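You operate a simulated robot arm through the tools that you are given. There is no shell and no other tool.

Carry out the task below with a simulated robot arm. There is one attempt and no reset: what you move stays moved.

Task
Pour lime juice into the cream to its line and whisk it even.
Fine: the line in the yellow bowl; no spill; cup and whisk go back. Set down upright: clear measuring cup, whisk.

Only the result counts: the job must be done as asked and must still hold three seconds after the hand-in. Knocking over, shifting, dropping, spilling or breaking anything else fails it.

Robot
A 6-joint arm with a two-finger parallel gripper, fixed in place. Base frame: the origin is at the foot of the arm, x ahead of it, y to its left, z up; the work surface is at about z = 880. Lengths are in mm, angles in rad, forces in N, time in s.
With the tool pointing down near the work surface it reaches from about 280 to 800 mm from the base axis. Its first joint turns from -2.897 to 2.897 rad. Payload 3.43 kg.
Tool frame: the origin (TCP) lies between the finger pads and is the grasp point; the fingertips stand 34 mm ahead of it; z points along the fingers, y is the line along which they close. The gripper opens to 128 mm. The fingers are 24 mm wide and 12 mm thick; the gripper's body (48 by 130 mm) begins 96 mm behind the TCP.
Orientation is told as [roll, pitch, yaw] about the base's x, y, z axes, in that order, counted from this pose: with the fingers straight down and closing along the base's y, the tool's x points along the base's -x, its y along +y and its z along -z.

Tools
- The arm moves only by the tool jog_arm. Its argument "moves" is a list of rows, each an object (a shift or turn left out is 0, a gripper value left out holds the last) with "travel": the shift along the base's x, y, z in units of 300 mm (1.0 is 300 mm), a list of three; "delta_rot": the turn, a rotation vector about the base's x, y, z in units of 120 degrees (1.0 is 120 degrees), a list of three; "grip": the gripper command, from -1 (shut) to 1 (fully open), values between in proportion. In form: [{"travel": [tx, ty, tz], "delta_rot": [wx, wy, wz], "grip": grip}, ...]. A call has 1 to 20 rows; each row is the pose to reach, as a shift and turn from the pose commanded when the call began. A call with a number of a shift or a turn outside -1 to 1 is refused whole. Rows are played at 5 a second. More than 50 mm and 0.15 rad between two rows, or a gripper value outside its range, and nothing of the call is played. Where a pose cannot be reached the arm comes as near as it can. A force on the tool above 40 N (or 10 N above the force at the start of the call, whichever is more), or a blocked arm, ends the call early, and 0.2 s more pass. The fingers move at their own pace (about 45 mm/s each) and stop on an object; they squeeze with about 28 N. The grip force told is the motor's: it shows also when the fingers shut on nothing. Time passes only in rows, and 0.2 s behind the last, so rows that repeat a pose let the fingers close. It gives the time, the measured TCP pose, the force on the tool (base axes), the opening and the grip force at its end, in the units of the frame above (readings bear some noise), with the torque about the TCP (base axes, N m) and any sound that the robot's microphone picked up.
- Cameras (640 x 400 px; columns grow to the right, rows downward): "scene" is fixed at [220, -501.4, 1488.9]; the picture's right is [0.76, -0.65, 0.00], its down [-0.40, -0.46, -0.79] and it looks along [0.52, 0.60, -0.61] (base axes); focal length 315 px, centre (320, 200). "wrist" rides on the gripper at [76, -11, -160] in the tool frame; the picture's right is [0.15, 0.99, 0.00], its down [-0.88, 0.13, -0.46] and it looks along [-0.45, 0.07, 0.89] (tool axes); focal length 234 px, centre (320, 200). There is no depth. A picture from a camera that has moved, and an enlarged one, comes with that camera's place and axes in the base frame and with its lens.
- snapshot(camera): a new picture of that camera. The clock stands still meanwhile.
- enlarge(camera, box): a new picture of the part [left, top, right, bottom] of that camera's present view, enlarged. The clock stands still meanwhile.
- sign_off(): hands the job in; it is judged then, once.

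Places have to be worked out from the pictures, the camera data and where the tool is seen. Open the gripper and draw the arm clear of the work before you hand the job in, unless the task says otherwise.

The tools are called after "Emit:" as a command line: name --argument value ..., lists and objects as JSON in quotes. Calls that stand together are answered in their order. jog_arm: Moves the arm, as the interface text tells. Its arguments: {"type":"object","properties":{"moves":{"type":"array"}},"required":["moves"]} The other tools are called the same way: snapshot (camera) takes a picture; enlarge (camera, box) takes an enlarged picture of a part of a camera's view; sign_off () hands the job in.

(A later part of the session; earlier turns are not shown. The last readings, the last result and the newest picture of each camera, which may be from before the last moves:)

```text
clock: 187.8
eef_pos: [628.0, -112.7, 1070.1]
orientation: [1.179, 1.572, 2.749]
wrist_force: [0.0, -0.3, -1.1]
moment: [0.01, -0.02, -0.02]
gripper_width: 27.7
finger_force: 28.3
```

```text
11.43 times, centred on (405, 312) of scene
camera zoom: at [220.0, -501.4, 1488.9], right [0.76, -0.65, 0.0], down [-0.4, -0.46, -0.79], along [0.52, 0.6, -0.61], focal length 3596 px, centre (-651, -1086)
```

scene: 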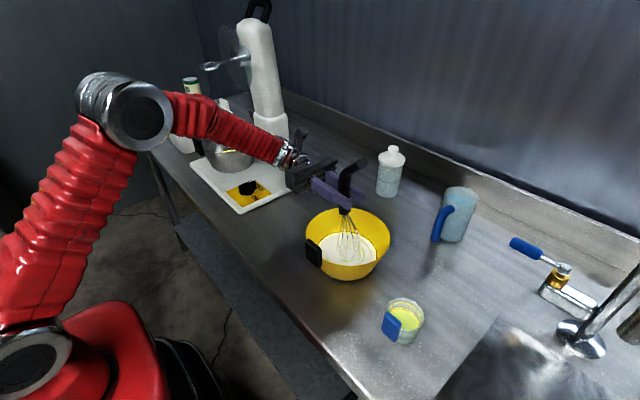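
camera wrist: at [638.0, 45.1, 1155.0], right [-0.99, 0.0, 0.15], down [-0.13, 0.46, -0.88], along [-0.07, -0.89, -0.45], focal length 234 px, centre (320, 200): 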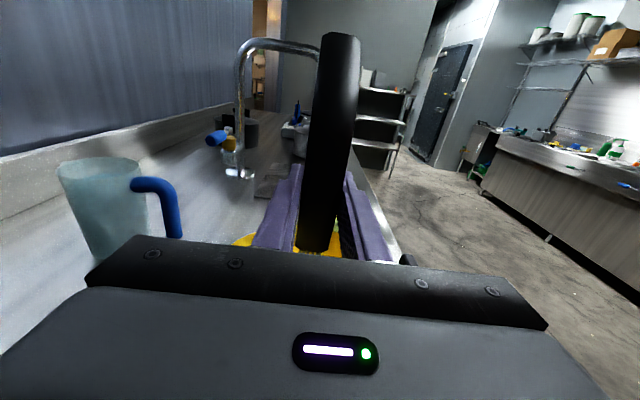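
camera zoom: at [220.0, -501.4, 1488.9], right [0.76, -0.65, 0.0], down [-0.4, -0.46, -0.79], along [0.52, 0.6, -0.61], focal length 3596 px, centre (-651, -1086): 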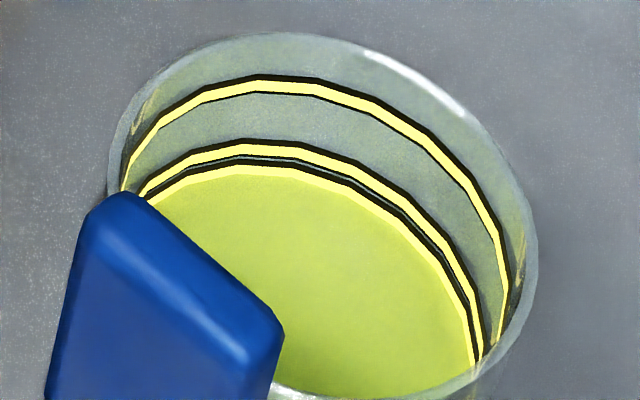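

No trend visible over a minute of stirring, though the picture may only know a few mixing states. I run a long series of circles (both directions) before judging again.

Emit:
jog_arm --moves '[{"travel": [0.055, 0, 0]}, {"travel": [0.11, 0, 0]}, {"travel": [0.034, -0.1046, 0]}, {"travel": [-0.089, -0.0647, 0]}, {"travel": [-0.089, 0.0647, 0]}, {"travel": [0.034, 0.1046, 0]}, {"travel": [0.11, 0, 0]}, {"travel": [0.034, -0.1046, 0]}, {"travel": [-0.089, -0.0647, 0]}, {"travel": [-0.089, 0.0647, 0]}, {"travel": [0.034, 0.1046, 0]}, {"travel": [0.11, 0, 0]}, {"travel": [0.034, -0.1046, 0]}, {"travel": [-0.089, -0.0647, 0]}, {"travel": [-0.089, 0.0647, 0]}, {"travel": [0.034, 0.1046, 0]}, {"travel": [0.11, 0, 0]}, {"travel": [0.055, 0, 0]}, {"travel": [0, 0, 0]}]'

Emit:
jog_arm --moves '[{"travel": [0.055, 0, 0]}, {"travel": [0.11, 0, 0]}, {"travel": [0.034, -0.1046, 0]}, {"travel": [-0.089, -0.0647, 0]}, {"travel": [-0.089, 0.0647, 0]}, {"travel": [0.034, 0.1046, 0]}, {"travel": [0.11, 0, 0]}, {"travel": [0.034, -0.1046, 0]}, {"travel": [-0.089, -0.0647, 0]}, {"travel": [-0.089, 0.0647, 0]}, {"travel": [0.034, 0.1046, 0]}, {"travel": [0.11, 0, 0]}, {"travel": [0.034, -0.1046, 0]}, {"travel": [-0.089, -0.0647, 0]}, {"travel": [-0.089, 0.0647, 0]}, {"travel": [0.034, 0.1046, 0]}, {"travel": [0.11, 0, 0]}, {"travel": [0.055, 0, 0]}, {"travel": [0, 0, 0]}]'

Emit:
jog_arm --moves '[{"travel": [0.055, 0, 0]}, {"travel": [0.11, 0, 0]}, {"travel": [0.034, 0.1046, 0]}, {"travel": [-0.089, 0.0647, 0]}, {"travel": [-0.089, -0.0647, 0]}, {"travel": [0.034, -0.1046, 0]}, {"travel": [0.11, 0, 0]}, {"travel": [0.034, 0.1046, 0]}, {"travel": [-0.089, 0.0647, 0]}, {"travel": [-0.089, -0.0647, 0]}, {"travel": [0.034, -0.1046, 0]}, {"travel": [0.11, 0, 0]}, {"travel": [0.034, 0.1046, 0]}, {"travel": [-0.089, 0.0647, 0]}, {"travel": [-0.089, -0.0647, 0]}, {"travel": [0.034, -0.1046, 0]}, {"travel": [0.11, 0, 0]}, {"travel": [0.055, 0, 0]}, {"travel": [0, 0, 0]}]'

Emit:
jog_arm --moves '[{"travel": [0.055, 0, 0]}, {"travel": [0.11, 0, 0]}, {"travel": [0.034, 0.1046, 0]}, {"travel": [-0.089, 0.0647, 0]}, {"travel": [-0.089, -0.0647, 0]}, {"travel": [0.034, -0.1046, 0]}, {"travel": [0.11, 0, 0]}, {"travel": [0.034, 0.1046, 0]}, {"travel": [-0.089, 0.0647, 0]}, {"travel": [-0.089, -0.0647, 0]}, {"travel": [0.034, -0.1046, 0]}, {"travel": [0.11, 0, 0]}, {"travel": [0.034, 0.1046, 0]}, {"travel": [-0.089, 0.0647, 0]}, {"travel": [-0.089, -0.0647, 0]}, {"travel": [0.034, -0.1046, 0]}, {"travel": [0.11, 0, 0]}, {"travel": [0.055, 0, 0]}, {"travel": [0, 0, 0]}]'

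Emit:
enlarge --camera "scene" --box '[325, 225, 385, 265]'

Emit:
enlarge --camera "scene" --box '[290, 190, 410, 290]'

```text
clock: 191.8
eef_pos: [625.8, -114.8, 1071.2]
orientation: [1.307, 1.57, 2.879]
wrist_force: [0.4, -0.8, 0.1]
moment: [0.0, 0.0, -0.01]
gripper_width: 27.5
finger_force: 28.4
```

```text
clock: 195.8
eef_pos: [626.1, -115.0, 1071.9]
orientation: [1.356, 1.572, 2.926]
wrist_force: [0.2, 0.0, -1.1]
moment: [0.01, -0.02, -0.01]
gripper_width: 27.2
finger_force: 27.9
```

```text
clock: 199.8
eef_pos: [627.5, -118.6, 1070.9]
orientation: [1.176, 1.57, 2.748]
wrist_force: [-0.4, 0.2, -1.4]
moment: [-0.01, 0.01, -0.01]
gripper_width: 27.4
finger_force: 27.9
```

```text
clock: 203.8
eef_pos: [626.9, -112.7, 1069.9]
orientation: [1.437, 1.569, 3.007]
wrist_force: [-1.1, -0.1, -1.3]
moment: [0.01, 0.01, -0.01]
gripper_width: 27.6
finger_force: 28.2
```

```text
10.00 times, centred on (355, 245) of scene
camera zoom: at [220.0, -501.4, 1488.9], right [0.76, -0.65, 0.0], down [-0.4, -0.46, -0.79], along [0.52, 0.6, -0.61], focal length 3147 px, centre (-30, -250)
```

zoom: 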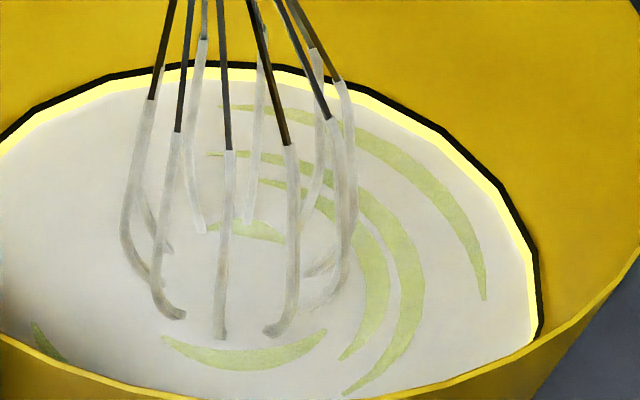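

```text
4.00 times, centred on (350, 240) of scene
camera zoom: at [220.0, -501.4, 1488.9], right [0.76, -0.65, 0.0], down [-0.4, -0.46, -0.79], along [0.52, 0.6, -0.61], focal length 1259 px, centre (200, 40)
```

zoom: 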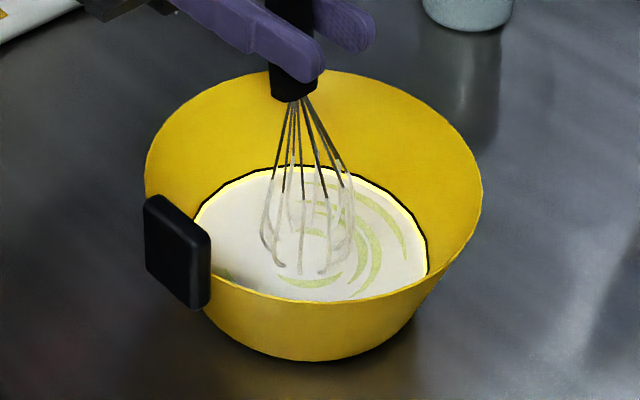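

Path alone does not help. Perhaps the mix is limited by how deep the tip reaches, so I lower in half-millimetre steps until just above the bottom, reading the force.

Emit:
jog_arm --moves '[{"travel": [0, 0, -0.002]}, {"travel": [0, 0, -0.003]}, {"travel": [0, 0, -0.003]}]'

Emit:
jog_arm --moves '[{"travel": [0, 0, -0.002]}, {"travel": [0, 0, -0.002]}, {"travel": [0, 0, -0.002]}]'

Emit:
jog_arm --moves '[{"travel": [0, 0, -0.002]}, {"travel": [0, 0, -0.002]}, {"travel": [0, 0, -0.002]}]'

```text
clock: 204.6
eef_pos: [627.4, -112.7, 1069.6]
orientation: [1.521, 1.571, 3.095]
wrist_force: [1.1, 0.0, -0.4]
moment: [0.05, 0.01, 0.03]
gripper_width: 27.6
finger_force: 27.5
```

```text
clock: 205.4
eef_pos: [626.7, -114.3, 1069.0]
orientation: [1.558, 1.571, 3.131]
wrist_force: [1.2, -0.3, -1.2]
moment: [0.02, -0.02, 0.01]
gripper_width: 27.4
finger_force: 27.9
```

```text
clock: 206.2
eef_pos: [627.2, -113.8, 1068.5]
orientation: [1.539, 1.57, 3.109]
wrist_force: [0.5, -0.3, -0.5]
moment: [0.05, 0.02, -0.03]
gripper_width: 27.5
finger_force: 28.0
```

No contact yet at about 1 mm above the floor. I stir here gently with the original 27 mm circle and look.

Emit:
jog_arm --moves '[{"travel": [0.045, 0, 0]}, {"travel": [0.09, 0, 0]}, {"travel": [0.0728, 0.0529, 0]}, {"travel": [0.0278, 0.0856, 0]}, {"travel": [-0.0278, 0.0856, 0]}, {"travel": [-0.0728, 0.0529, 0]}, {"travel": [-0.09, 0, 0]}, {"travel": [-0.0728, -0.0529, 0]}, {"travel": [-0.0278, -0.0856, 0]}, {"travel": [0.0278, -0.0856, 0]}, {"travel": [0.0728, -0.0529, 0]}, {"travel": [0.09, 0, 0]}, {"travel": [0.0728, 0.0529, 0]}, {"travel": [0.0278, 0.0856, 0]}, {"travel": [-0.0278, 0.0856, 0]}, {"travel": [-0.0728, 0.0529, 0]}, {"travel": [-0.09, 0, 0]}, {"travel": [-0.045, 0, 0]}, {"travel": [0, 0, 0]}]'

Emit:
enlarge --camera "scene" --box '[325, 225, 385, 265]'

Emit:
enlarge --camera "scene" --box '[290, 190, 410, 290]'

```text
clock: 210.2
eef_pos: [627.3, -115.0, 1069.0]
orientation: [0.961, 1.571, 2.533]
wrist_force: [-0.7, 0.5, -0.5]
moment: [-0.03, 0.0, -0.01]
gripper_width: 27.5
finger_force: 27.8
```

```text
10.00 times, centred on (355, 245) of scene
camera zoom: at [220.0, -501.4, 1488.9], right [0.76, -0.65, 0.0], down [-0.4, -0.46, -0.79], along [0.52, 0.6, -0.61], focal length 3147 px, centre (-30, -250)
```

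zoom: 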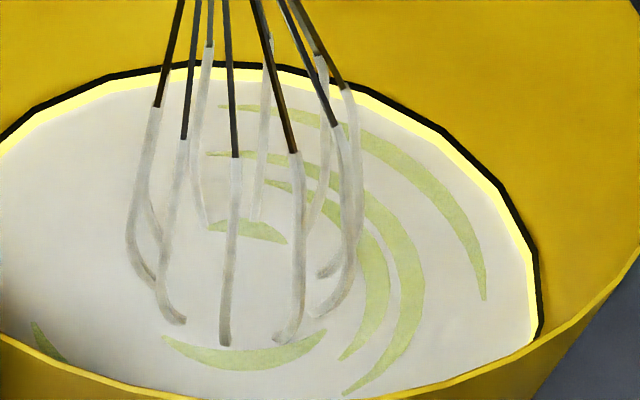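

```text
4.00 times, centred on (350, 240) of scene
camera zoom: at [220.0, -501.4, 1488.9], right [0.76, -0.65, 0.0], down [-0.4, -0.46, -0.79], along [0.52, 0.6, -0.61], focal length 1259 px, centre (200, 40)
```

zoom: 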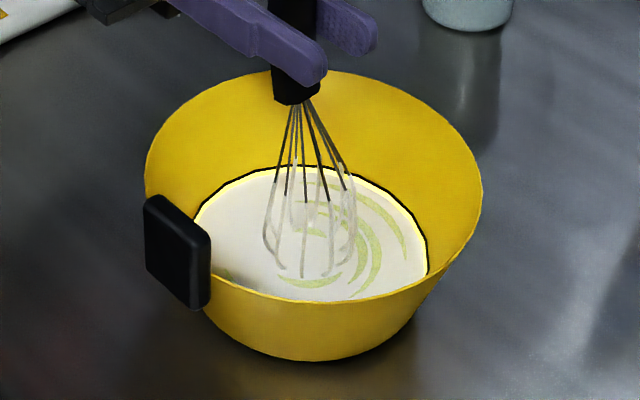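

Still the same. The estimate of the whisk position shows it about 1.5 mm off the bowl centre toward +x; I re-centre, raise 3 mm, and do a careful full circle at 43 mm radius to sweep the outer zone without wall contact.

Emit:
jog_arm --moves '[{"travel": [0.05, -0.003, 0.011]}, {"travel": [0.1, -0.003, 0.011]}, {"travel": [0.138, -0.003, 0.011]}, {"travel": [0.1271, 0.0517, 0.011]}, {"travel": [0.0961, 0.0981, 0.011]}, {"travel": [0.0497, 0.1291, 0.011]}, {"travel": [-0.005, 0.14, 0.011]}, {"travel": [-0.0597, 0.1291, 0.011]}, {"travel": [-0.1061, 0.0981, 0.011]}, {"travel": [-0.1371, 0.0517, 0.011]}, {"travel": [-0.148, -0.003, 0.011]}, {"travel": [-0.1371, -0.0577, 0.011]}, {"travel": [-0.1061, -0.1041, 0.011]}, {"travel": [-0.0597, -0.1351, 0.011]}, {"travel": [-0.005, -0.146, 0.011]}, {"travel": [0.0497, -0.1351, 0.011]}, {"travel": [0.0961, -0.1041, 0.011]}, {"travel": [0.1271, -0.0577, 0.011]}, {"travel": [0.138, -0.003, 0.011]}]'

Emit:
enlarge --camera "scene" --box '[325, 225, 385, 265]'

Emit:
enlarge --camera "scene" --box '[290, 190, 410, 290]'

```text
clock: 214.2
eef_pos: [671.2, -114.7, 1071.1]
orientation: [2.09, 1.572, -2.626]
wrist_force: [-1.2, -0.6, 0.8]
moment: [-0.02, 0.17, -0.02]
gripper_width: 27.4
finger_force: 27.9
```

```text
10.00 times, centred on (355, 245) of scene
camera zoom: at [220.0, -501.4, 1488.9], right [0.76, -0.65, 0.0], down [-0.4, -0.46, -0.79], along [0.52, 0.6, -0.61], focal length 3147 px, centre (-30, -250)
```

zoom: 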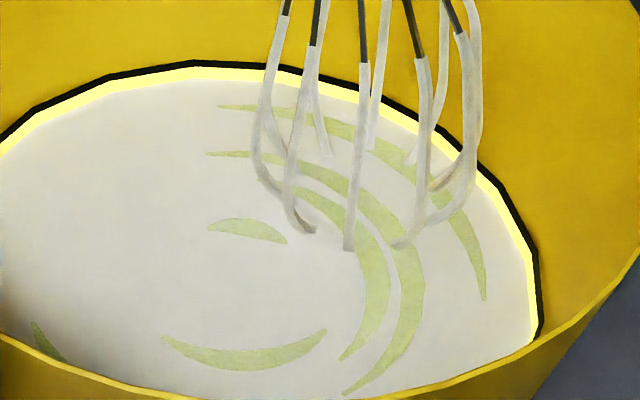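

```text
4.00 times, centred on (350, 240) of scene
camera zoom: at [220.0, -501.4, 1488.9], right [0.76, -0.65, 0.0], down [-0.4, -0.46, -0.79], along [0.52, 0.6, -0.61], focal length 1259 px, centre (200, 40)
```

zoom: 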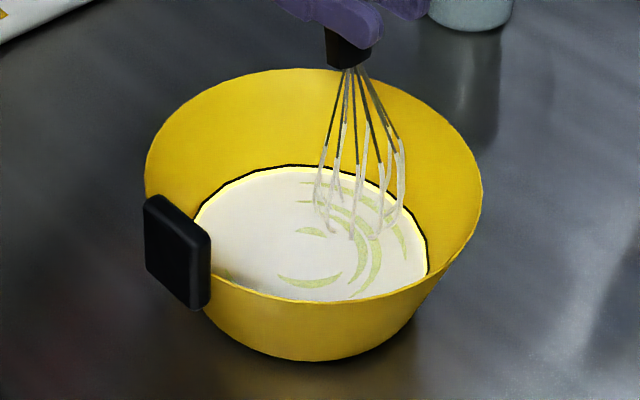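

A slight touch at +x (0.17 Nm) but the bowl stayed put; I move back to the centre, and then try maximum-speed short strokes (48 mm per row) like real whisking.

Emit:
jog_arm --moves '[{"travel": [-0.04, 0, 0]}, {"travel": [-0.09, 0, 0]}, {"travel": [-0.143, 0.003, 0]}, {"travel": [-0.143, 0.003, -0.008]}, {"travel": [-0.143, 0.003, -0.008]}]'

Emit:
jog_arm --moves '[{"travel": [0.08, 0, 0]}, {"travel": [-0.08, 0, 0]}, {"travel": [0.08, 0, 0]}, {"travel": [-0.08, 0, 0]}, {"travel": [0.08, 0, 0]}, {"travel": [-0.08, 0, 0]}, {"travel": [0.08, 0, 0]}, {"travel": [-0.08, 0, 0]}, {"travel": [0.0, 0, 0]}, {"travel": [0, 0.08, 0]}, {"travel": [0, -0.08, 0]}, {"travel": [0, 0.08, 0]}, {"travel": [0, -0.08, 0]}, {"travel": [0, 0.08, 0]}, {"travel": [0, -0.08, 0]}, {"travel": [0, 0.08, 0]}, {"travel": [0, -0.08, 0]}, {"travel": [0, 0, 0]}]'

Emit:
enlarge --camera "scene" --box '[325, 225, 385, 265]'

Emit:
enlarge --camera "scene" --box '[290, 190, 410, 290]'

```text
clock: 215.4
eef_pos: [627.4, -113.8, 1067.5]
orientation: [1.275, 1.569, 2.845]
wrist_force: [0.1, 0.4, -0.7]
moment: [-0.03, 0.03, -0.02]
gripper_width: 27.4
finger_force: 27.9
```

```text
clock: 219.2
eef_pos: [626.7, -117.4, 1071.1]
orientation: [1.491, 1.572, 3.058]
wrist_force: [0.3, 0.9, -0.4]
moment: [0.03, -0.01, 0.0]
gripper_width: 27.7
finger_force: 27.9
```

```text
10.00 times, centred on (355, 245) of scene
camera zoom: at [220.0, -501.4, 1488.9], right [0.76, -0.65, 0.0], down [-0.4, -0.46, -0.79], along [0.52, 0.6, -0.61], focal length 3147 px, centre (-30, -250)
```

zoom: 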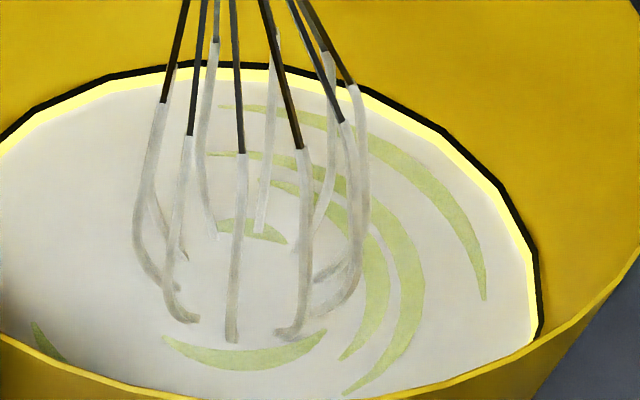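

```text
4.00 times, centred on (350, 240) of scene
camera zoom: at [220.0, -501.4, 1488.9], right [0.76, -0.65, 0.0], down [-0.4, -0.46, -0.79], along [0.52, 0.6, -0.61], focal length 1259 px, centre (200, 40)
```

zoom: 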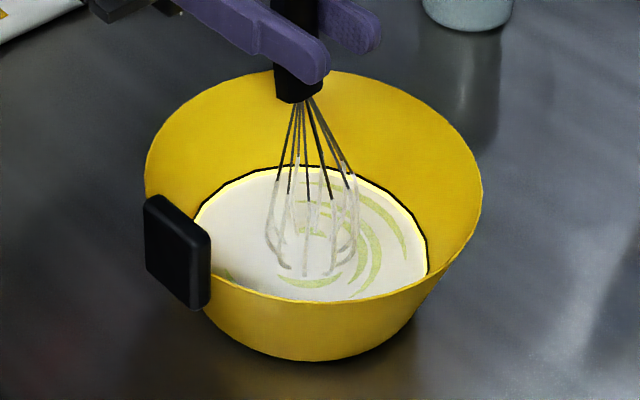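

Even fast strokes do not change it. One idea left is that the zone near the wall is unswept, which an upright whisk cannot reach; so I lean the whisk 20° (tip toward +y) about its tip, to reach close to the wall.

Emit:
jog_arm --moves '[{"travel": [0, 0, 0.02]}, {"travel": [0, -0.0603, 0.024], "delta_rot": [0.0467, 0, 0]}, {"travel": [0, -0.1203, 0.022], "delta_rot": [0.0933, 0, 0]}, {"travel": [0, -0.1803, 0.014], "delta_rot": [0.14, 0, 0]}, {"travel": [0, -0.239, 0.0003], "delta_rot": [0.1867, 0, 0]}, {"travel": [0, -0.296, -0.019], "delta_rot": [0.2333, 0, 0]}, {"travel": [0, -0.296, -0.019], "delta_rot": [0.2333, 0, 0]}]'

Emit:
enlarge --camera "scene" --box '[290, 150, 430, 290]'

Emit:
snapshot --camera "wrist"

```text
clock: 220.8
eef_pos: [628.5, -204.6, 1064.9]
orientation: [0.0, 1.08, 1.571]
wrist_force: [-0.4, 0.7, 0.2]
moment: [-0.04, -0.02, 0.0]
gripper_width: 27.6
finger_force: 28.1
```

```text
2.86 times, centred on (360, 220) of scene
camera zoom: at [220.0, -501.4, 1488.9], right [0.76, -0.65, 0.0], down [-0.4, -0.46, -0.79], along [0.52, 0.6, -0.61], focal length 899 px, centre (206, 143)
```

zoom: 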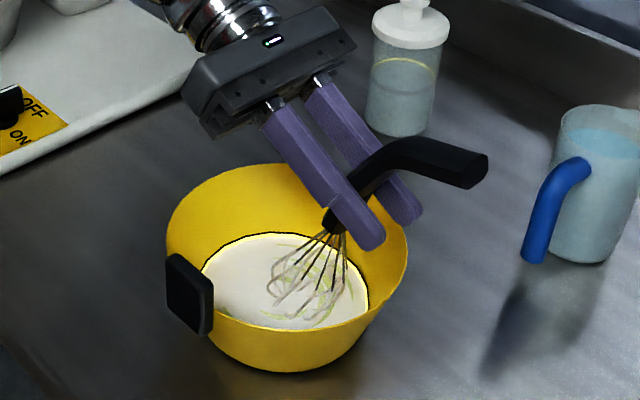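

```text
taken
camera wrist: at [640.1, -101.3, 1206.7], right [-0.99, -0.07, 0.13], down [-0.13, 0.82, -0.56], along [-0.07, -0.57, -0.82], focal length 234 px, centre (320, 200)
```

wrist: 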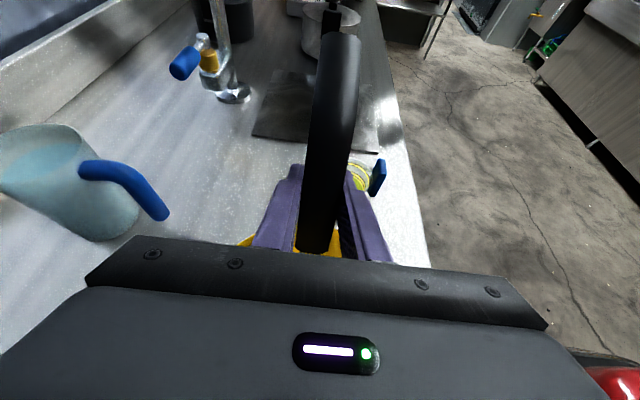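

The lean works. I move the tip carefully toward the +y wall in steps and read the force.

Emit:
jog_arm --moves '[{"travel": [0, 0, -0.008]}, {"travel": [0, 0.05, -0.008]}, {"travel": [0, 0.1, -0.008]}, {"travel": [0, 0.13, -0.008]}, {"travel": [0, 0.145, -0.008]}, {"travel": [0, 0.145, -0.008]}]'

Emit:
enlarge --camera "scene" --box '[290, 190, 410, 290]'

Emit:
enlarge --camera "scene" --box '[320, 220, 380, 260]'

```text
clock: 222.2
eef_pos: [626.0, -159.9, 1059.9]
orientation: [-0.001, 1.081, 1.57]
wrist_force: [-0.5, 0.0, -0.7]
moment: [0.02, -0.01, -0.01]
gripper_width: 27.6
finger_force: 28.1
```

```text
4.00 times, centred on (350, 240) of scene
camera zoom: at [220.0, -501.4, 1488.9], right [0.76, -0.65, 0.0], down [-0.4, -0.46, -0.79], along [0.52, 0.6, -0.61], focal length 1259 px, centre (200, 40)
```

zoom: 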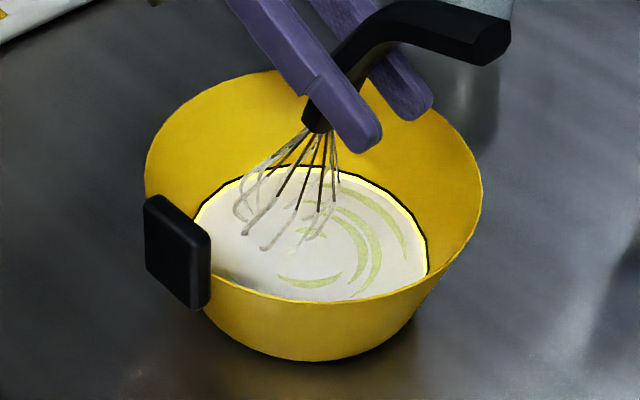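

```text
10.00 times, centred on (350, 240) of scene
camera zoom: at [220.0, -501.4, 1488.9], right [0.76, -0.65, 0.0], down [-0.4, -0.46, -0.79], along [0.52, 0.6, -0.61], focal length 3147 px, centre (20, -200)
```

zoom: 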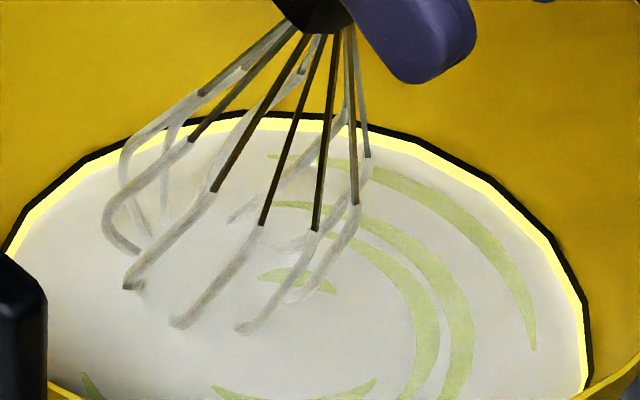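

No contact at 43 mm. I go further out to about 52 mm and sweep along the +y wall.

Emit:
jog_arm --moves '[{"travel": [0, 0.015, 0]}, {"travel": [0, 0.028, 0]}, {"travel": [0.04, 0.024, 0]}, {"travel": [0.08, 0.01, 0]}, {"travel": [0.11, -0.015, 0]}, {"travel": [0.08, 0.01, 0]}, {"travel": [0.04, 0.024, 0]}, {"travel": [0, 0.028, 0]}, {"travel": [-0.04, 0.024, 0]}, {"travel": [-0.08, 0.01, 0]}, {"travel": [-0.11, -0.015, 0]}, {"travel": [-0.08, 0.01, 0]}, {"travel": [-0.04, 0.024, 0]}, {"travel": [0, 0.028, 0]}, {"travel": [0, 0, 0]}, {"travel": [0, 0, 0]}]'

Emit:
enlarge --camera "scene" --box '[290, 190, 410, 290]'

Emit:
enlarge --camera "scene" --box '[325, 225, 385, 265]'

```text
clock: 225.6
eef_pos: [626.6, -160.5, 1060.7]
orientation: [0.0, 1.082, 1.571]
wrist_force: [0.3, 0.3, -1.6]
moment: [-0.02, 0.02, 0.03]
gripper_width: 27.7
finger_force: 28.2
```

```text
4.00 times, centred on (350, 240) of scene
camera zoom: at [220.0, -501.4, 1488.9], right [0.76, -0.65, 0.0], down [-0.4, -0.46, -0.79], along [0.52, 0.6, -0.61], focal length 1259 px, centre (200, 40)
```

zoom: 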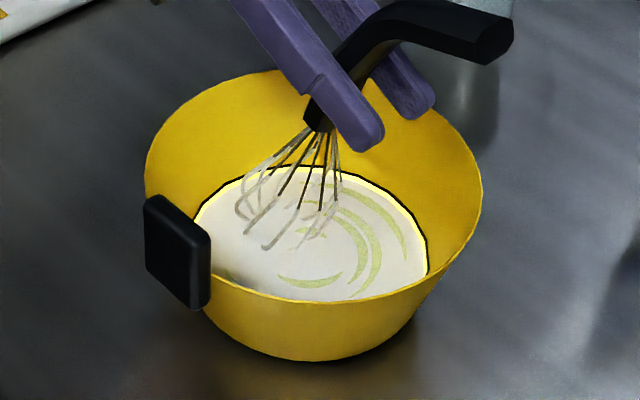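

```text
10.00 times, centred on (355, 245) of scene
camera zoom: at [220.0, -501.4, 1488.9], right [0.76, -0.65, 0.0], down [-0.4, -0.46, -0.79], along [0.52, 0.6, -0.61], focal length 3147 px, centre (-30, -250)
```

zoom: 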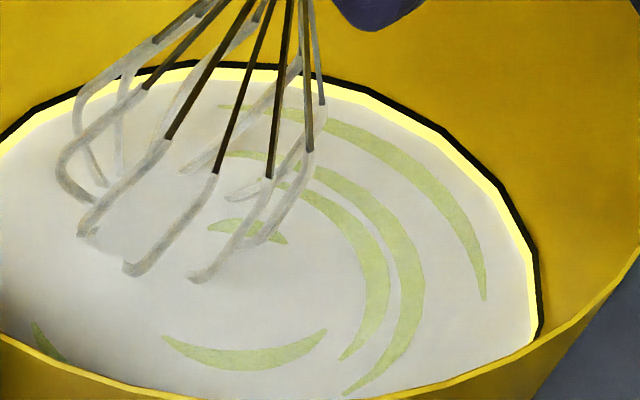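

No change from the outer sweep either. I go back to the centre and lift the whisk just out of the liquid over the bowl, to see the surface without the tool.

Emit:
jog_arm --moves '[{"travel": [0, -0.05, 0]}, {"travel": [0, -0.1, 0]}, {"travel": [0, -0.145, 0.01]}, {"travel": [0, -0.145, 0.06]}, {"travel": [0, -0.145, 0.11]}, {"travel": [0, -0.145, 0.16]}, {"travel": [0, -0.145, 0.16]}, {"travel": [0, -0.145, 0.16]}]'

Emit:
enlarge --camera "scene" --box '[290, 190, 410, 290]'

Emit:
enlarge --camera "scene" --box '[325, 225, 385, 265]'

```text
clock: 227.4
eef_pos: [626.8, -203.1, 1109.4]
orientation: [0.0, 1.082, 1.572]
wrist_force: [-0.4, 0.9, -1.1]
moment: [-0.05, 0.02, 0.0]
gripper_width: 27.7
finger_force: 28.4
```

```text
4.00 times, centred on (350, 240) of scene
camera zoom: at [220.0, -501.4, 1488.9], right [0.76, -0.65, 0.0], down [-0.4, -0.46, -0.79], along [0.52, 0.6, -0.61], focal length 1259 px, centre (200, 40)
```

zoom: 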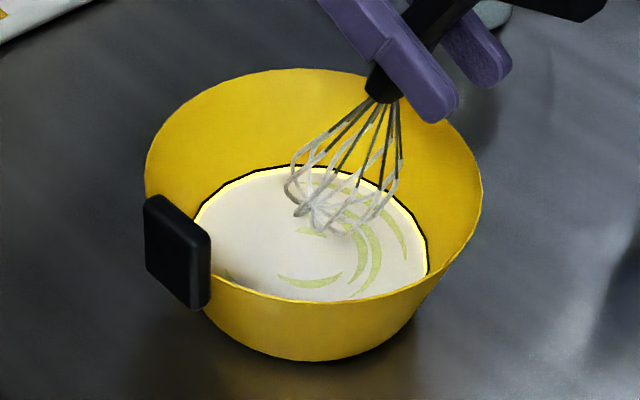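

```text
10.00 times, centred on (355, 245) of scene
camera zoom: at [220.0, -501.4, 1488.9], right [0.76, -0.65, 0.0], down [-0.4, -0.46, -0.79], along [0.52, 0.6, -0.61], focal length 3147 px, centre (-30, -250)
```

zoom: 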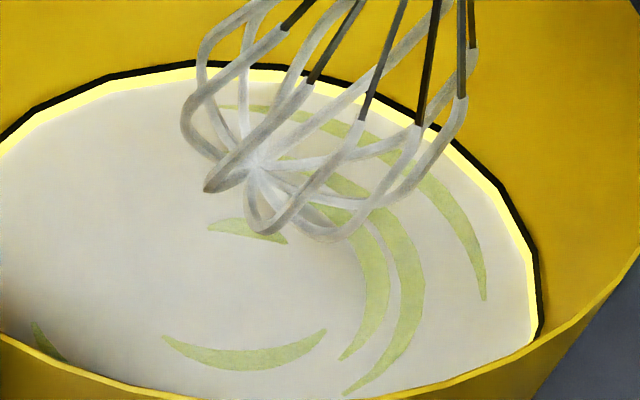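

The streaks still show at roughly one third strength. One third left would fit an unswept outer third (tip radius beyond ~49 mm), which an upright whisk can't reach. I bring the whisk upright over the centre, then precess it with the tip leaning outward.

Emit:
jog_arm --moves '[{"travel": [0, 0.056, 0.006], "delta_rot": [-0.0417, 0, 0]}, {"travel": [0, 0.112, 0.012], "delta_rot": [-0.0833, 0, 0]}, {"travel": [0, 0.168, 0.018], "delta_rot": [-0.125, 0, 0]}, {"travel": [0, 0.2247, 0.0217], "delta_rot": [-0.1667, 0, 0]}, {"travel": [0, 0.2247, 0.0217], "delta_rot": [-0.1667, 0, 0]}]'

Emit:
enlarge --camera "scene" --box '[290, 160, 410, 290]'

```text
clock: 228.6
eef_pos: [626.5, -134.8, 1116.7]
orientation: [-0.001, 1.432, 1.568]
wrist_force: [0.5, 0.0, -0.3]
moment: [0.0, 0.0, -0.01]
gripper_width: 27.7
finger_force: 27.6
```

```text
3.08 times, centred on (350, 225) of scene
camera zoom: at [220.0, -501.4, 1488.9], right [0.76, -0.65, 0.0], down [-0.4, -0.46, -0.79], along [0.52, 0.6, -0.61], focal length 968 px, centre (228, 123)
```

zoom: 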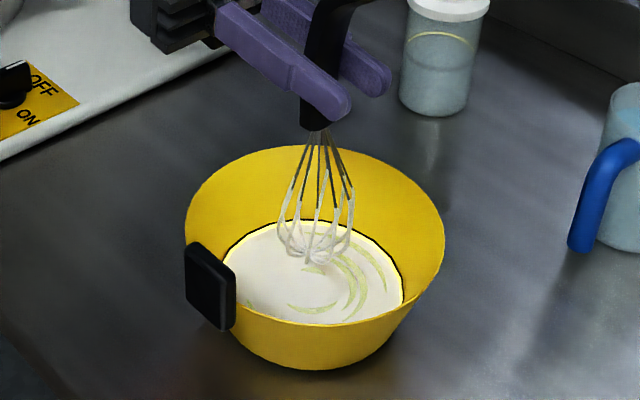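

The whisk hangs upright over the centre. I now run one precession turn: tip leaning 16° outward at about 51 mm radius, 6 mm above the floor, then back out.

Emit:
jog_arm --moves '[{"travel": [0, 0, -0.006], "delta_rot": [0.0667, 0, 0]}, {"travel": [0, 0, -0.024], "delta_rot": [0.1333, 0, 0]}, {"travel": [0, -0.003, -0.0907], "delta_rot": [0.1333, 0, 0]}, {"travel": [0, -0.003, -0.1607], "delta_rot": [0.1333, 0, 0]}, {"travel": [0.0015, -0.0026, -0.1607], "delta_rot": [0.1155, 0.0667, 0]}, {"travel": [0.0026, -0.0015, -0.1607], "delta_rot": [0.0667, 0.1155, 0]}, {"travel": [0.003, 0, -0.1607], "delta_rot": [0, 0.1333, 0]}, {"travel": [0.0026, 0.0015, -0.1607], "delta_rot": [-0.0667, 0.1155, 0]}, {"travel": [0.0015, 0.0026, -0.1607], "delta_rot": [-0.1155, 0.0667, 0]}, {"travel": [0, 0.003, -0.1607], "delta_rot": [-0.1333, 0, 0]}, {"travel": [-0.0015, 0.0026, -0.1607], "delta_rot": [-0.1155, -0.0667, 0]}, {"travel": [-0.0026, 0.0015, -0.1607], "delta_rot": [-0.0667, -0.1155, 0]}, {"travel": [-0.003, 0, -0.1607], "delta_rot": [0, -0.1333, 0]}, {"travel": [-0.0026, -0.0015, -0.1607], "delta_rot": [0.0667, -0.1155, 0]}, {"travel": [-0.0015, -0.0026, -0.1607], "delta_rot": [0.1155, -0.0667, 0]}, {"travel": [0, -0.003, -0.1607], "delta_rot": [0.1333, 0, 0]}, {"travel": [0, 0, -0.145], "delta_rot": [0.0667, 0, 0]}, {"travel": [0, 0, -0.138], "delta_rot": [0, 0, 0]}, {"travel": [0, 0, -0.138], "delta_rot": [0, 0, 0]}]'

Emit:
enlarge --camera "scene" --box '[290, 190, 410, 290]'

Emit:
enlarge --camera "scene" --box '[325, 225, 385, 265]'

```text
clock: 232.6
eef_pos: [625.6, -136.8, 1073.2]
orientation: [-0.001, 1.434, 1.571]
wrist_force: [-0.9, -0.2, -0.4]
moment: [0.04, -0.01, -0.02]
gripper_width: 27.3
finger_force: 28.4
```

```text
4.00 times, centred on (350, 240) of scene
camera zoom: at [220.0, -501.4, 1488.9], right [0.76, -0.65, 0.0], down [-0.4, -0.46, -0.79], along [0.52, 0.6, -0.61], focal length 1259 px, centre (200, 40)
```

zoom: 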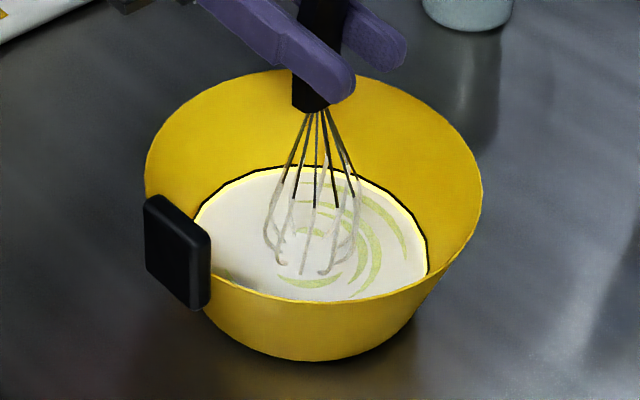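

```text
10.00 times, centred on (355, 245) of scene
camera zoom: at [220.0, -501.4, 1488.9], right [0.76, -0.65, 0.0], down [-0.4, -0.46, -0.79], along [0.52, 0.6, -0.61], focal length 3147 px, centre (-30, -250)
```

zoom: 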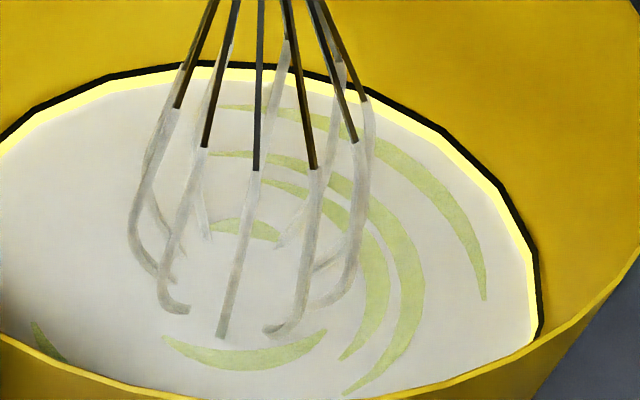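

The bowl is unmoved and the display unchanged. I compare the colour again in the same close-up as before.

Emit:
enlarge --camera "scene" --box '[355, 240, 375, 260]'

Emit:
enlarge --camera "scene" --box '[335, 252, 365, 268]'

```text
16.00 times, centred on (365, 250) of scene
camera zoom: at [220.0, -501.4, 1488.9], right [0.76, -0.65, 0.0], down [-0.4, -0.46, -0.79], along [0.52, 0.6, -0.61], focal length 5035 px, centre (-400, -600)
```

zoom: 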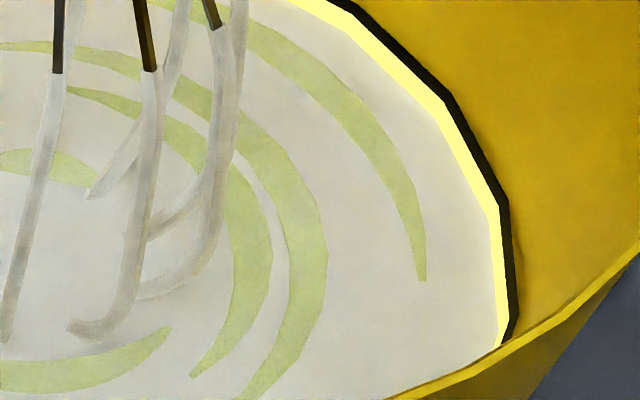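

```text
16.00 times, centred on (350, 260) of scene
camera zoom: at [220.0, -501.4, 1488.9], right [0.76, -0.65, 0.0], down [-0.4, -0.46, -0.79], along [0.52, 0.6, -0.61], focal length 5035 px, centre (-160, -760)
```

zoom: 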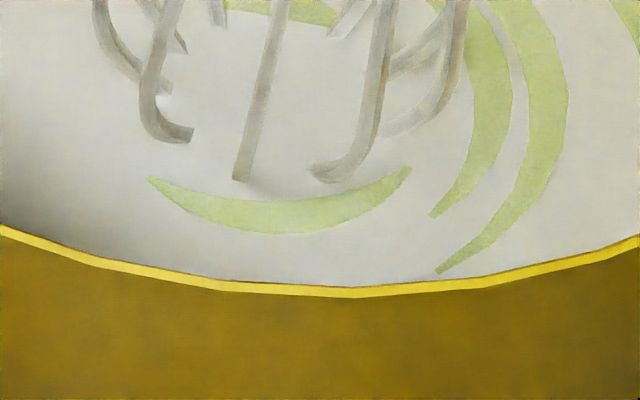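

The streaks have a constant faint strength. Perhaps the mix needs radial transport rather than rings, so I whisk in a star pattern through the centre (radius 39 mm, chords in all directions), slightly deeper.

Emit:
jog_arm --moves '[{"travel": [0.065, 0, -0.005]}, {"travel": [0.13, 0, -0.008]}, {"travel": [0.0087, 0.0325, -0.008]}, {"travel": [-0.1126, 0.065, -0.008]}, {"travel": [-0.0238, -0.0238, -0.008]}, {"travel": [0.065, -0.1126, -0.008]}, {"travel": [0.0325, 0.0087, -0.008]}, {"travel": [0, 0.13, -0.008]}, {"travel": [-0.0325, 0.0087, -0.008]}, {"travel": [-0.065, -0.1126, -0.008]}, {"travel": [0.0238, -0.0238, -0.008]}, {"travel": [0.1126, 0.065, -0.008]}, {"travel": [-0.0087, 0.0325, -0.008]}, {"travel": [-0.13, 0, -0.008]}, {"travel": [-0.0087, -0.0325, -0.008]}, {"travel": [0.1126, -0.065, -0.008]}, {"travel": [0.056, -0.0325, -0.008]}, {"travel": [0, 0, -0.008]}]'

Emit:
jog_arm --moves '[{"travel": [0.056, -0.0325, 0]}, {"travel": [0.1126, -0.065, 0]}, {"travel": [0.0238, 0.0238, 0]}, {"travel": [-0.065, 0.1126, 0]}, {"travel": [-0.0325, -0.0087, 0]}, {"travel": [0, -0.13, 0]}, {"travel": [0.0325, -0.0087, 0]}, {"travel": [0.065, 0.1126, 0]}, {"travel": [-0.0238, 0.0238, 0]}, {"travel": [-0.1126, -0.065, 0]}, {"travel": [0.0087, -0.0325, 0]}, {"travel": [0.13, 0, 0]}, {"travel": [0.0087, 0.0325, 0]}, {"travel": [-0.1126, 0.065, 0]}, {"travel": [-0.0238, -0.0238, 0]}, {"travel": [0.065, -0.1126, 0]}, {"travel": [0.0325, 0.0087, 0]}, {"travel": [0, 0.13, 0]}, {"travel": [0, 0.065, 0]}, {"travel": [0, 0, 0]}]'

Emit:
enlarge --camera "scene" --box '[290, 190, 410, 290]'

Emit:
enlarge --camera "scene" --box '[325, 225, 385, 265]'

```text
clock: 236.4
eef_pos: [628.3, -136.6, 1071.7]
orientation: [0.002, 1.432, 1.571]
wrist_force: [0.5, -0.5, -0.6]
moment: [0.02, 0.02, -0.02]
gripper_width: 27.4
finger_force: 27.6
```

```text
clock: 240.6
eef_pos: [623.1, -133.0, 1070.5]
orientation: [-0.001, 1.432, 1.571]
wrist_force: [0.0, -0.1, -0.6]
moment: [0.01, 0.03, 0.02]
gripper_width: 27.5
finger_force: 28.4
```

```text
4.00 times, centred on (350, 240) of scene
camera zoom: at [220.0, -501.4, 1488.9], right [0.76, -0.65, 0.0], down [-0.4, -0.46, -0.79], along [0.52, 0.6, -0.61], focal length 1259 px, centre (200, 40)
```

zoom: 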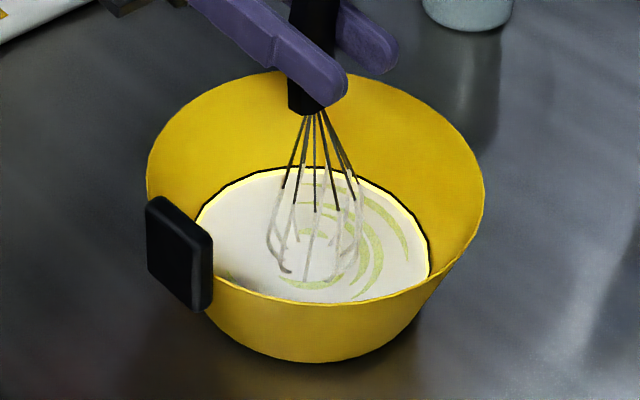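

```text
10.00 times, centred on (355, 245) of scene
camera zoom: at [220.0, -501.4, 1488.9], right [0.76, -0.65, 0.0], down [-0.4, -0.46, -0.79], along [0.52, 0.6, -0.61], focal length 3147 px, centre (-30, -250)
```

zoom: 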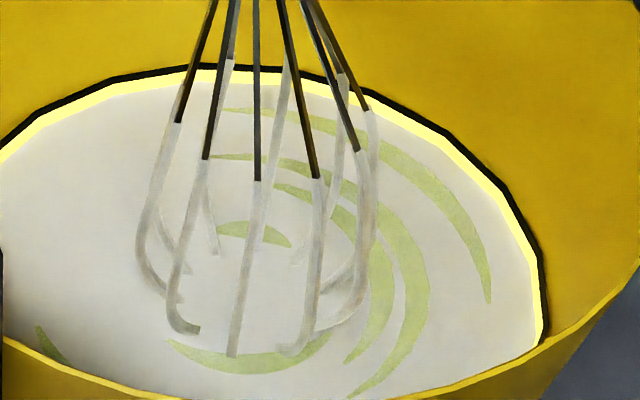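

The star pattern nudged the bowl about 2 mm toward -y, so I stop wide strokes. As a last different motion I twirl the whisk about its own vertical axis at the bowl's centre (slightly re-centred) and look.

Emit:
jog_arm --moves '[{"travel": [0, -0.006, 0], "delta_rot": [0, 0, 0.05]}, {"travel": [0, -0.006, 0], "delta_rot": [0, 0, 0.11]}, {"travel": [0, -0.006, 0], "delta_rot": [0, 0, 0.17]}, {"travel": [0, -0.006, 0], "delta_rot": [0, 0, 0.11]}, {"travel": [0, -0.006, 0], "delta_rot": [0, 0, 0.05]}, {"travel": [0, -0.006, 0], "delta_rot": [0, 0, -0.01]}, {"travel": [0, -0.006, 0], "delta_rot": [0, 0, -0.07]}, {"travel": [0, -0.006, 0], "delta_rot": [0, 0, -0.13]}, {"travel": [0, -0.006, 0], "delta_rot": [0, 0, -0.17]}, {"travel": [0, -0.006, 0], "delta_rot": [0, 0, -0.11]}, {"travel": [0, -0.006, 0], "delta_rot": [0, 0, -0.05]}, {"travel": [0, -0.006, 0], "delta_rot": [0, 0, 0]}, {"travel": [0, -0.006, 0], "delta_rot": [0, 0, 0]}]'

Emit:
enlarge --camera "scene" --box '[290, 190, 410, 290]'

Emit:
enlarge --camera "scene" --box '[325, 225, 385, 265]'

```text
clock: 243.4
eef_pos: [626.2, -137.4, 1071.9]
orientation: [-0.002, 1.431, 1.571]
wrist_force: [-0.5, 0.7, -0.8]
moment: [0.01, 0.03, 0.01]
gripper_width: 27.4
finger_force: 27.7
```

```text
4.00 times, centred on (350, 240) of scene
camera zoom: at [220.0, -501.4, 1488.9], right [0.76, -0.65, 0.0], down [-0.4, -0.46, -0.79], along [0.52, 0.6, -0.61], focal length 1259 px, centre (200, 40)
```

zoom: 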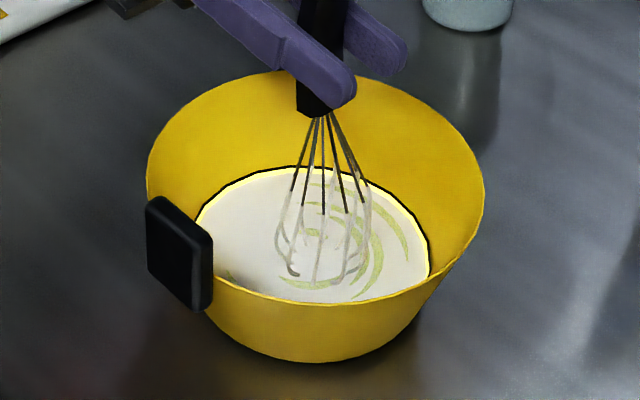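

```text
10.00 times, centred on (355, 245) of scene
camera zoom: at [220.0, -501.4, 1488.9], right [0.76, -0.65, 0.0], down [-0.4, -0.46, -0.79], along [0.52, 0.6, -0.61], focal length 3147 px, centre (-30, -250)
```

zoom: 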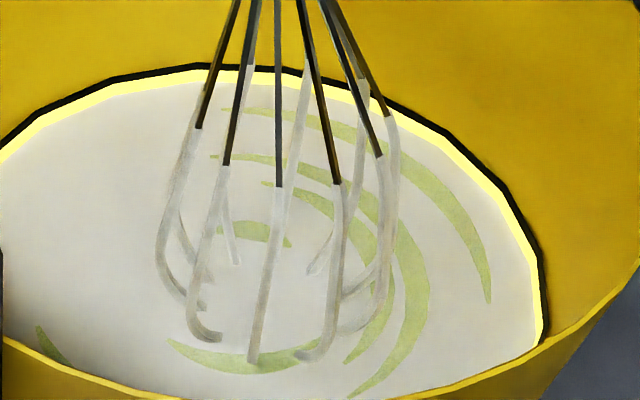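

No change from twirling. I re-centre (the tip sits about 9 mm toward -y of the bowl's centre) and try pure vertical pumping strokes within the liquid.

Emit:
jog_arm --moves '[{"travel": [0, 0.015, 0.01]}, {"travel": [0, 0.03, 0.025]}, {"travel": [0, 0.03, 0]}, {"travel": [0, 0.03, 0.027]}, {"travel": [0, 0.03, 0]}, {"travel": [0, 0.03, 0.027]}, {"travel": [0, 0.03, 0]}, {"travel": [0, 0.03, 0.027]}, {"travel": [0, 0.03, 0]}, {"travel": [0, 0.03, 0.027]}, {"travel": [0, 0.03, 0]}, {"travel": [0, 0.03, 0.027]}, {"travel": [0, 0.03, 0]}, {"travel": [0, 0.03, 0.027]}, {"travel": [0, 0.03, 0]}, {"travel": [0, 0.03, 0.027]}, {"travel": [0, 0.03, 0]}, {"travel": [0, 0.03, 0.027]}, {"travel": [0, 0.03, 0]}]'

Emit:
enlarge --camera "scene" --box '[325, 225, 385, 265]'

```text
clock: 247.4
eef_pos: [625.2, -130.3, 1071.6]
orientation: [-0.005, 1.433, 1.565]
wrist_force: [0.2, 0.2, -0.9]
moment: [-0.01, -0.03, 0.02]
gripper_width: 27.5
finger_force: 27.8
```

```text
10.00 times, centred on (355, 245) of scene
camera zoom: at [220.0, -501.4, 1488.9], right [0.76, -0.65, 0.0], down [-0.4, -0.46, -0.79], along [0.52, 0.6, -0.61], focal length 3147 px, centre (-30, -250)
```

zoom: 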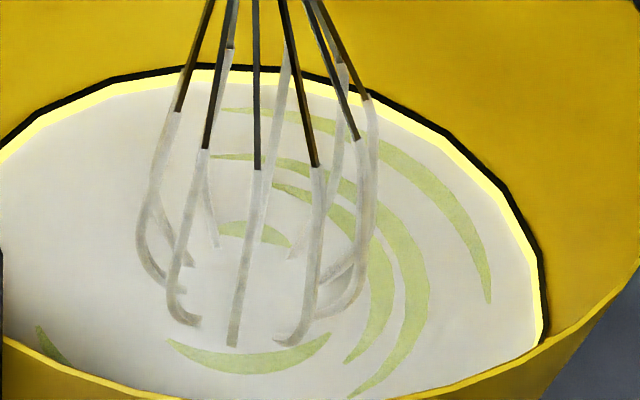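

Same picture. One more possibility is the bottom layer: I re-centre, then lower in small steps until I feel the floor, to stir right above it in several rings.

Emit:
jog_arm --moves '[{"travel": [0, 0.008, 0]}, {"travel": [0, 0.008, -0.004]}, {"travel": [0, 0.008, -0.004]}]'

Emit:
jog_arm --moves '[{"travel": [0, 0, -0.002]}, {"travel": [0, 0, -0.003]}, {"travel": [0, 0, -0.003]}]'

Emit:
jog_arm --moves '[{"travel": [0, 0, -0.002]}, {"travel": [0, 0, -0.003]}, {"travel": [0, 0, -0.003]}]'

Emit:
jog_arm --moves '[{"travel": [0, 0, -0.002]}, {"travel": [0, 0, -0.002]}, {"travel": [0, 0, -0.002]}]'

```text
clock: 248.2
eef_pos: [626.6, -128.3, 1069.9]
orientation: [0.003, 1.431, 1.572]
wrist_force: [0.3, 0.3, -1.3]
moment: [-0.01, 0.03, 0.02]
gripper_width: 27.3
finger_force: 27.9
```

```text
clock: 249.0
eef_pos: [626.1, -125.8, 1068.9]
orientation: [0.001, 1.43, 1.572]
wrist_force: [-0.6, -0.9, -0.4]
moment: [0.0, 0.03, 0.02]
gripper_width: 27.7
finger_force: 28.1
```

```text
clock: 249.8
eef_pos: [625.7, -126.1, 1068.9]
orientation: [0.002, 1.43, 1.573]
wrist_force: [-0.1, 0.7, -1.0]
moment: [-0.02, 0.03, 0.01]
gripper_width: 27.5
finger_force: 28.2
```

```text
clock: 250.6
eef_pos: [627.7, -126.9, 1067.4]
orientation: [0.0, 1.432, 1.571]
wrist_force: [0.0, -0.5, 0.0]
moment: [-0.06, 0.0, 0.0]
gripper_width: 27.7
finger_force: 27.7
```

Force has gone to zero, so the floor is just touched. I raise 0.6 mm and stir at this depth with small, middle and larger rings.

Emit:
jog_arm --moves '[{"travel": [0.03, 0, 0.002]}, {"travel": [0.06, 0, 0.002]}, {"travel": [0.0485, 0.0353, 0.002]}, {"travel": [0.0185, 0.0571, 0.002]}, {"travel": [-0.0185, 0.0571, 0.002]}, {"travel": [-0.0485, 0.0353, 0.002]}, {"travel": [-0.06, 0, 0.002]}, {"travel": [-0.0485, -0.0353, 0.002]}, {"travel": [-0.0185, -0.0571, 0.002]}, {"travel": [0.0185, -0.0571, 0.002]}, {"travel": [0.0485, -0.0353, 0.002]}, {"travel": [0.09, 0, 0.002]}, {"travel": [0.0728, 0.0529, 0.002]}, {"travel": [0.0278, 0.0856, 0.002]}, {"travel": [-0.0278, 0.0856, 0.002]}, {"travel": [-0.0728, 0.0529, 0.002]}, {"travel": [-0.09, 0, 0.002]}, {"travel": [-0.045, 0, 0.002]}, {"travel": [0, 0, 0.002]}]'

Emit:
jog_arm --moves '[{"travel": [-0.045, 0, 0]}, {"travel": [-0.09, 0, 0]}, {"travel": [-0.0728, -0.0529, 0]}, {"travel": [-0.0278, -0.0856, 0]}, {"travel": [0.0278, -0.0856, 0]}, {"travel": [0.0728, -0.0529, 0]}, {"travel": [0.11, 0, 0]}, {"travel": [0.089, 0.0647, 0]}, {"travel": [0.034, 0.1046, 0]}, {"travel": [-0.034, 0.1046, 0]}, {"travel": [-0.089, 0.0647, 0]}, {"travel": [-0.11, 0, 0]}, {"travel": [-0.089, -0.0647, 0]}, {"travel": [-0.034, -0.1046, 0]}, {"travel": [0.034, -0.1046, 0]}, {"travel": [0.089, -0.0647, 0]}, {"travel": [0.11, 0, 0]}, {"travel": [0.055, 0, 0]}, {"travel": [0, 0, 0]}]'

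Emit:
enlarge --camera "scene" --box '[325, 225, 385, 265]'

Emit:
enlarge --camera "scene" --box '[290, 190, 410, 290]'

```text
clock: 254.6
eef_pos: [625.9, -126.9, 1068.8]
orientation: [-0.001, 1.432, 1.571]
wrist_force: [0.1, 0.4, -0.6]
moment: [-0.02, -0.02, 0.02]
gripper_width: 27.5
finger_force: 28.2
```

```text
clock: 258.6
eef_pos: [626.5, -125.4, 1069.3]
orientation: [0.0, 1.431, 1.57]
wrist_force: [-0.1, -0.2, -0.5]
moment: [0.02, 0.05, 0.01]
gripper_width: 27.7
finger_force: 28.2
```

```text
10.00 times, centred on (355, 245) of scene
camera zoom: at [220.0, -501.4, 1488.9], right [0.76, -0.65, 0.0], down [-0.4, -0.46, -0.79], along [0.52, 0.6, -0.61], focal length 3147 px, centre (-30, -250)
```

zoom: 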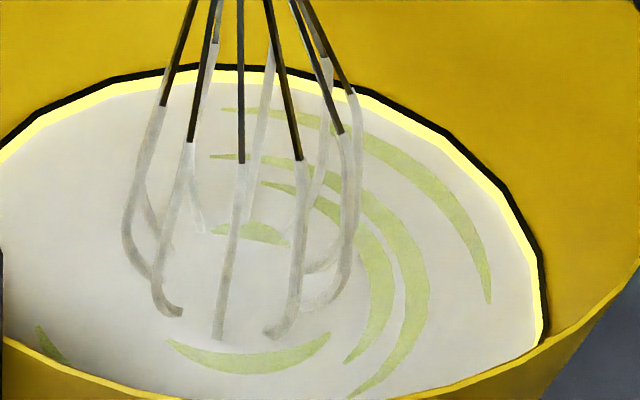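

```text
4.00 times, centred on (350, 240) of scene
camera zoom: at [220.0, -501.4, 1488.9], right [0.76, -0.65, 0.0], down [-0.4, -0.46, -0.79], along [0.52, 0.6, -0.61], focal length 1259 px, centre (200, 40)
```

zoom: 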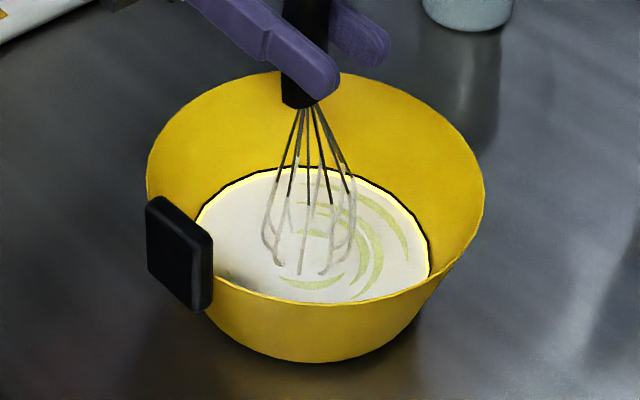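

Nothing in depth, radius, speed or direction changes it any more, and about 18 m of whisking is far more than enough, so I take the faint remainder as the display's last step. I lift the whisk slowly and let it drip over the bowl for a few seconds.

Emit:
jog_arm --moves '[{"travel": [0, 0, 0.02]}, {"travel": [0, 0, 0.05]}, {"travel": [0, 0, 0.09]}, {"travel": [0, 0, 0.13]}, {"travel": [0, 0, 0.16]}, {"travel": [0, 0, 0.16]}, {"travel": [0, 0, 0.16]}, {"travel": [0, 0, 0.16]}, {"travel": [0, 0, 0.16]}, {"travel": [0, 0, 0.16]}, {"travel": [0, 0, 0.16]}, {"travel": [0, 0, 0.16]}, {"travel": [0, 0, 0.16]}, {"travel": [0, 0, 0.16]}, {"travel": [0, 0, 0.16]}, {"travel": [0, 0, 0.16]}, {"travel": [0, 0, 0.16]}, {"travel": [0, 0, 0.16]}, {"travel": [0, 0, 0.16]}, {"travel": [0, 0, 0.16]}]'

Emit:
enlarge --camera "scene" --box '[290, 190, 410, 290]'

Emit:
enlarge --camera "scene" --box '[325, 225, 385, 265]'

```text
clock: 262.8
eef_pos: [626.0, -126.6, 1116.2]
orientation: [0.001, 1.43, 1.573]
wrist_force: [0.1, -0.9, -1.0]
moment: [0.02, -0.03, 0.02]
gripper_width: 27.3
finger_force: 27.5
```

```text
4.00 times, centred on (350, 240) of scene
camera zoom: at [220.0, -501.4, 1488.9], right [0.76, -0.65, 0.0], down [-0.4, -0.46, -0.79], along [0.52, 0.6, -0.61], focal length 1259 px, centre (200, 40)
```

zoom: 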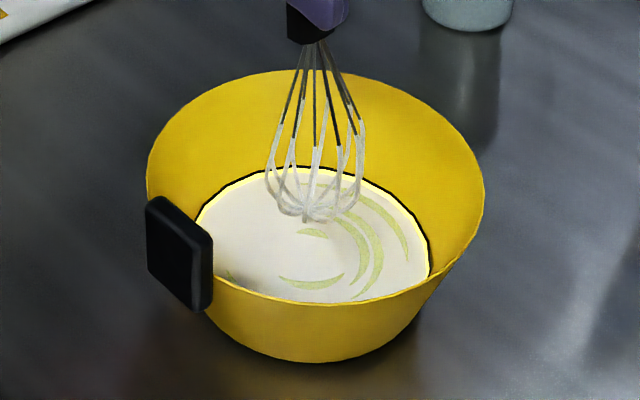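

```text
10.00 times, centred on (355, 245) of scene
camera zoom: at [220.0, -501.4, 1488.9], right [0.76, -0.65, 0.0], down [-0.4, -0.46, -0.79], along [0.52, 0.6, -0.61], focal length 3147 px, centre (-30, -250)
```

zoom: 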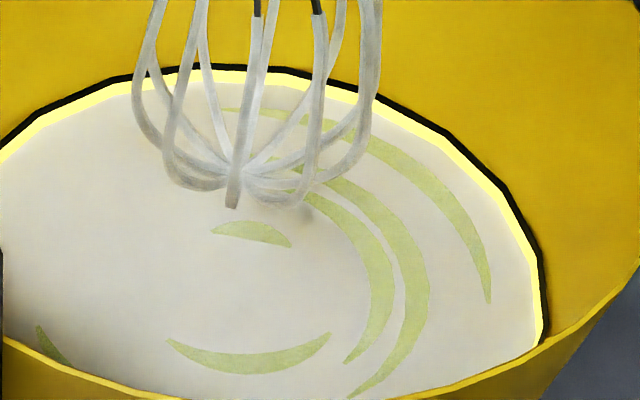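

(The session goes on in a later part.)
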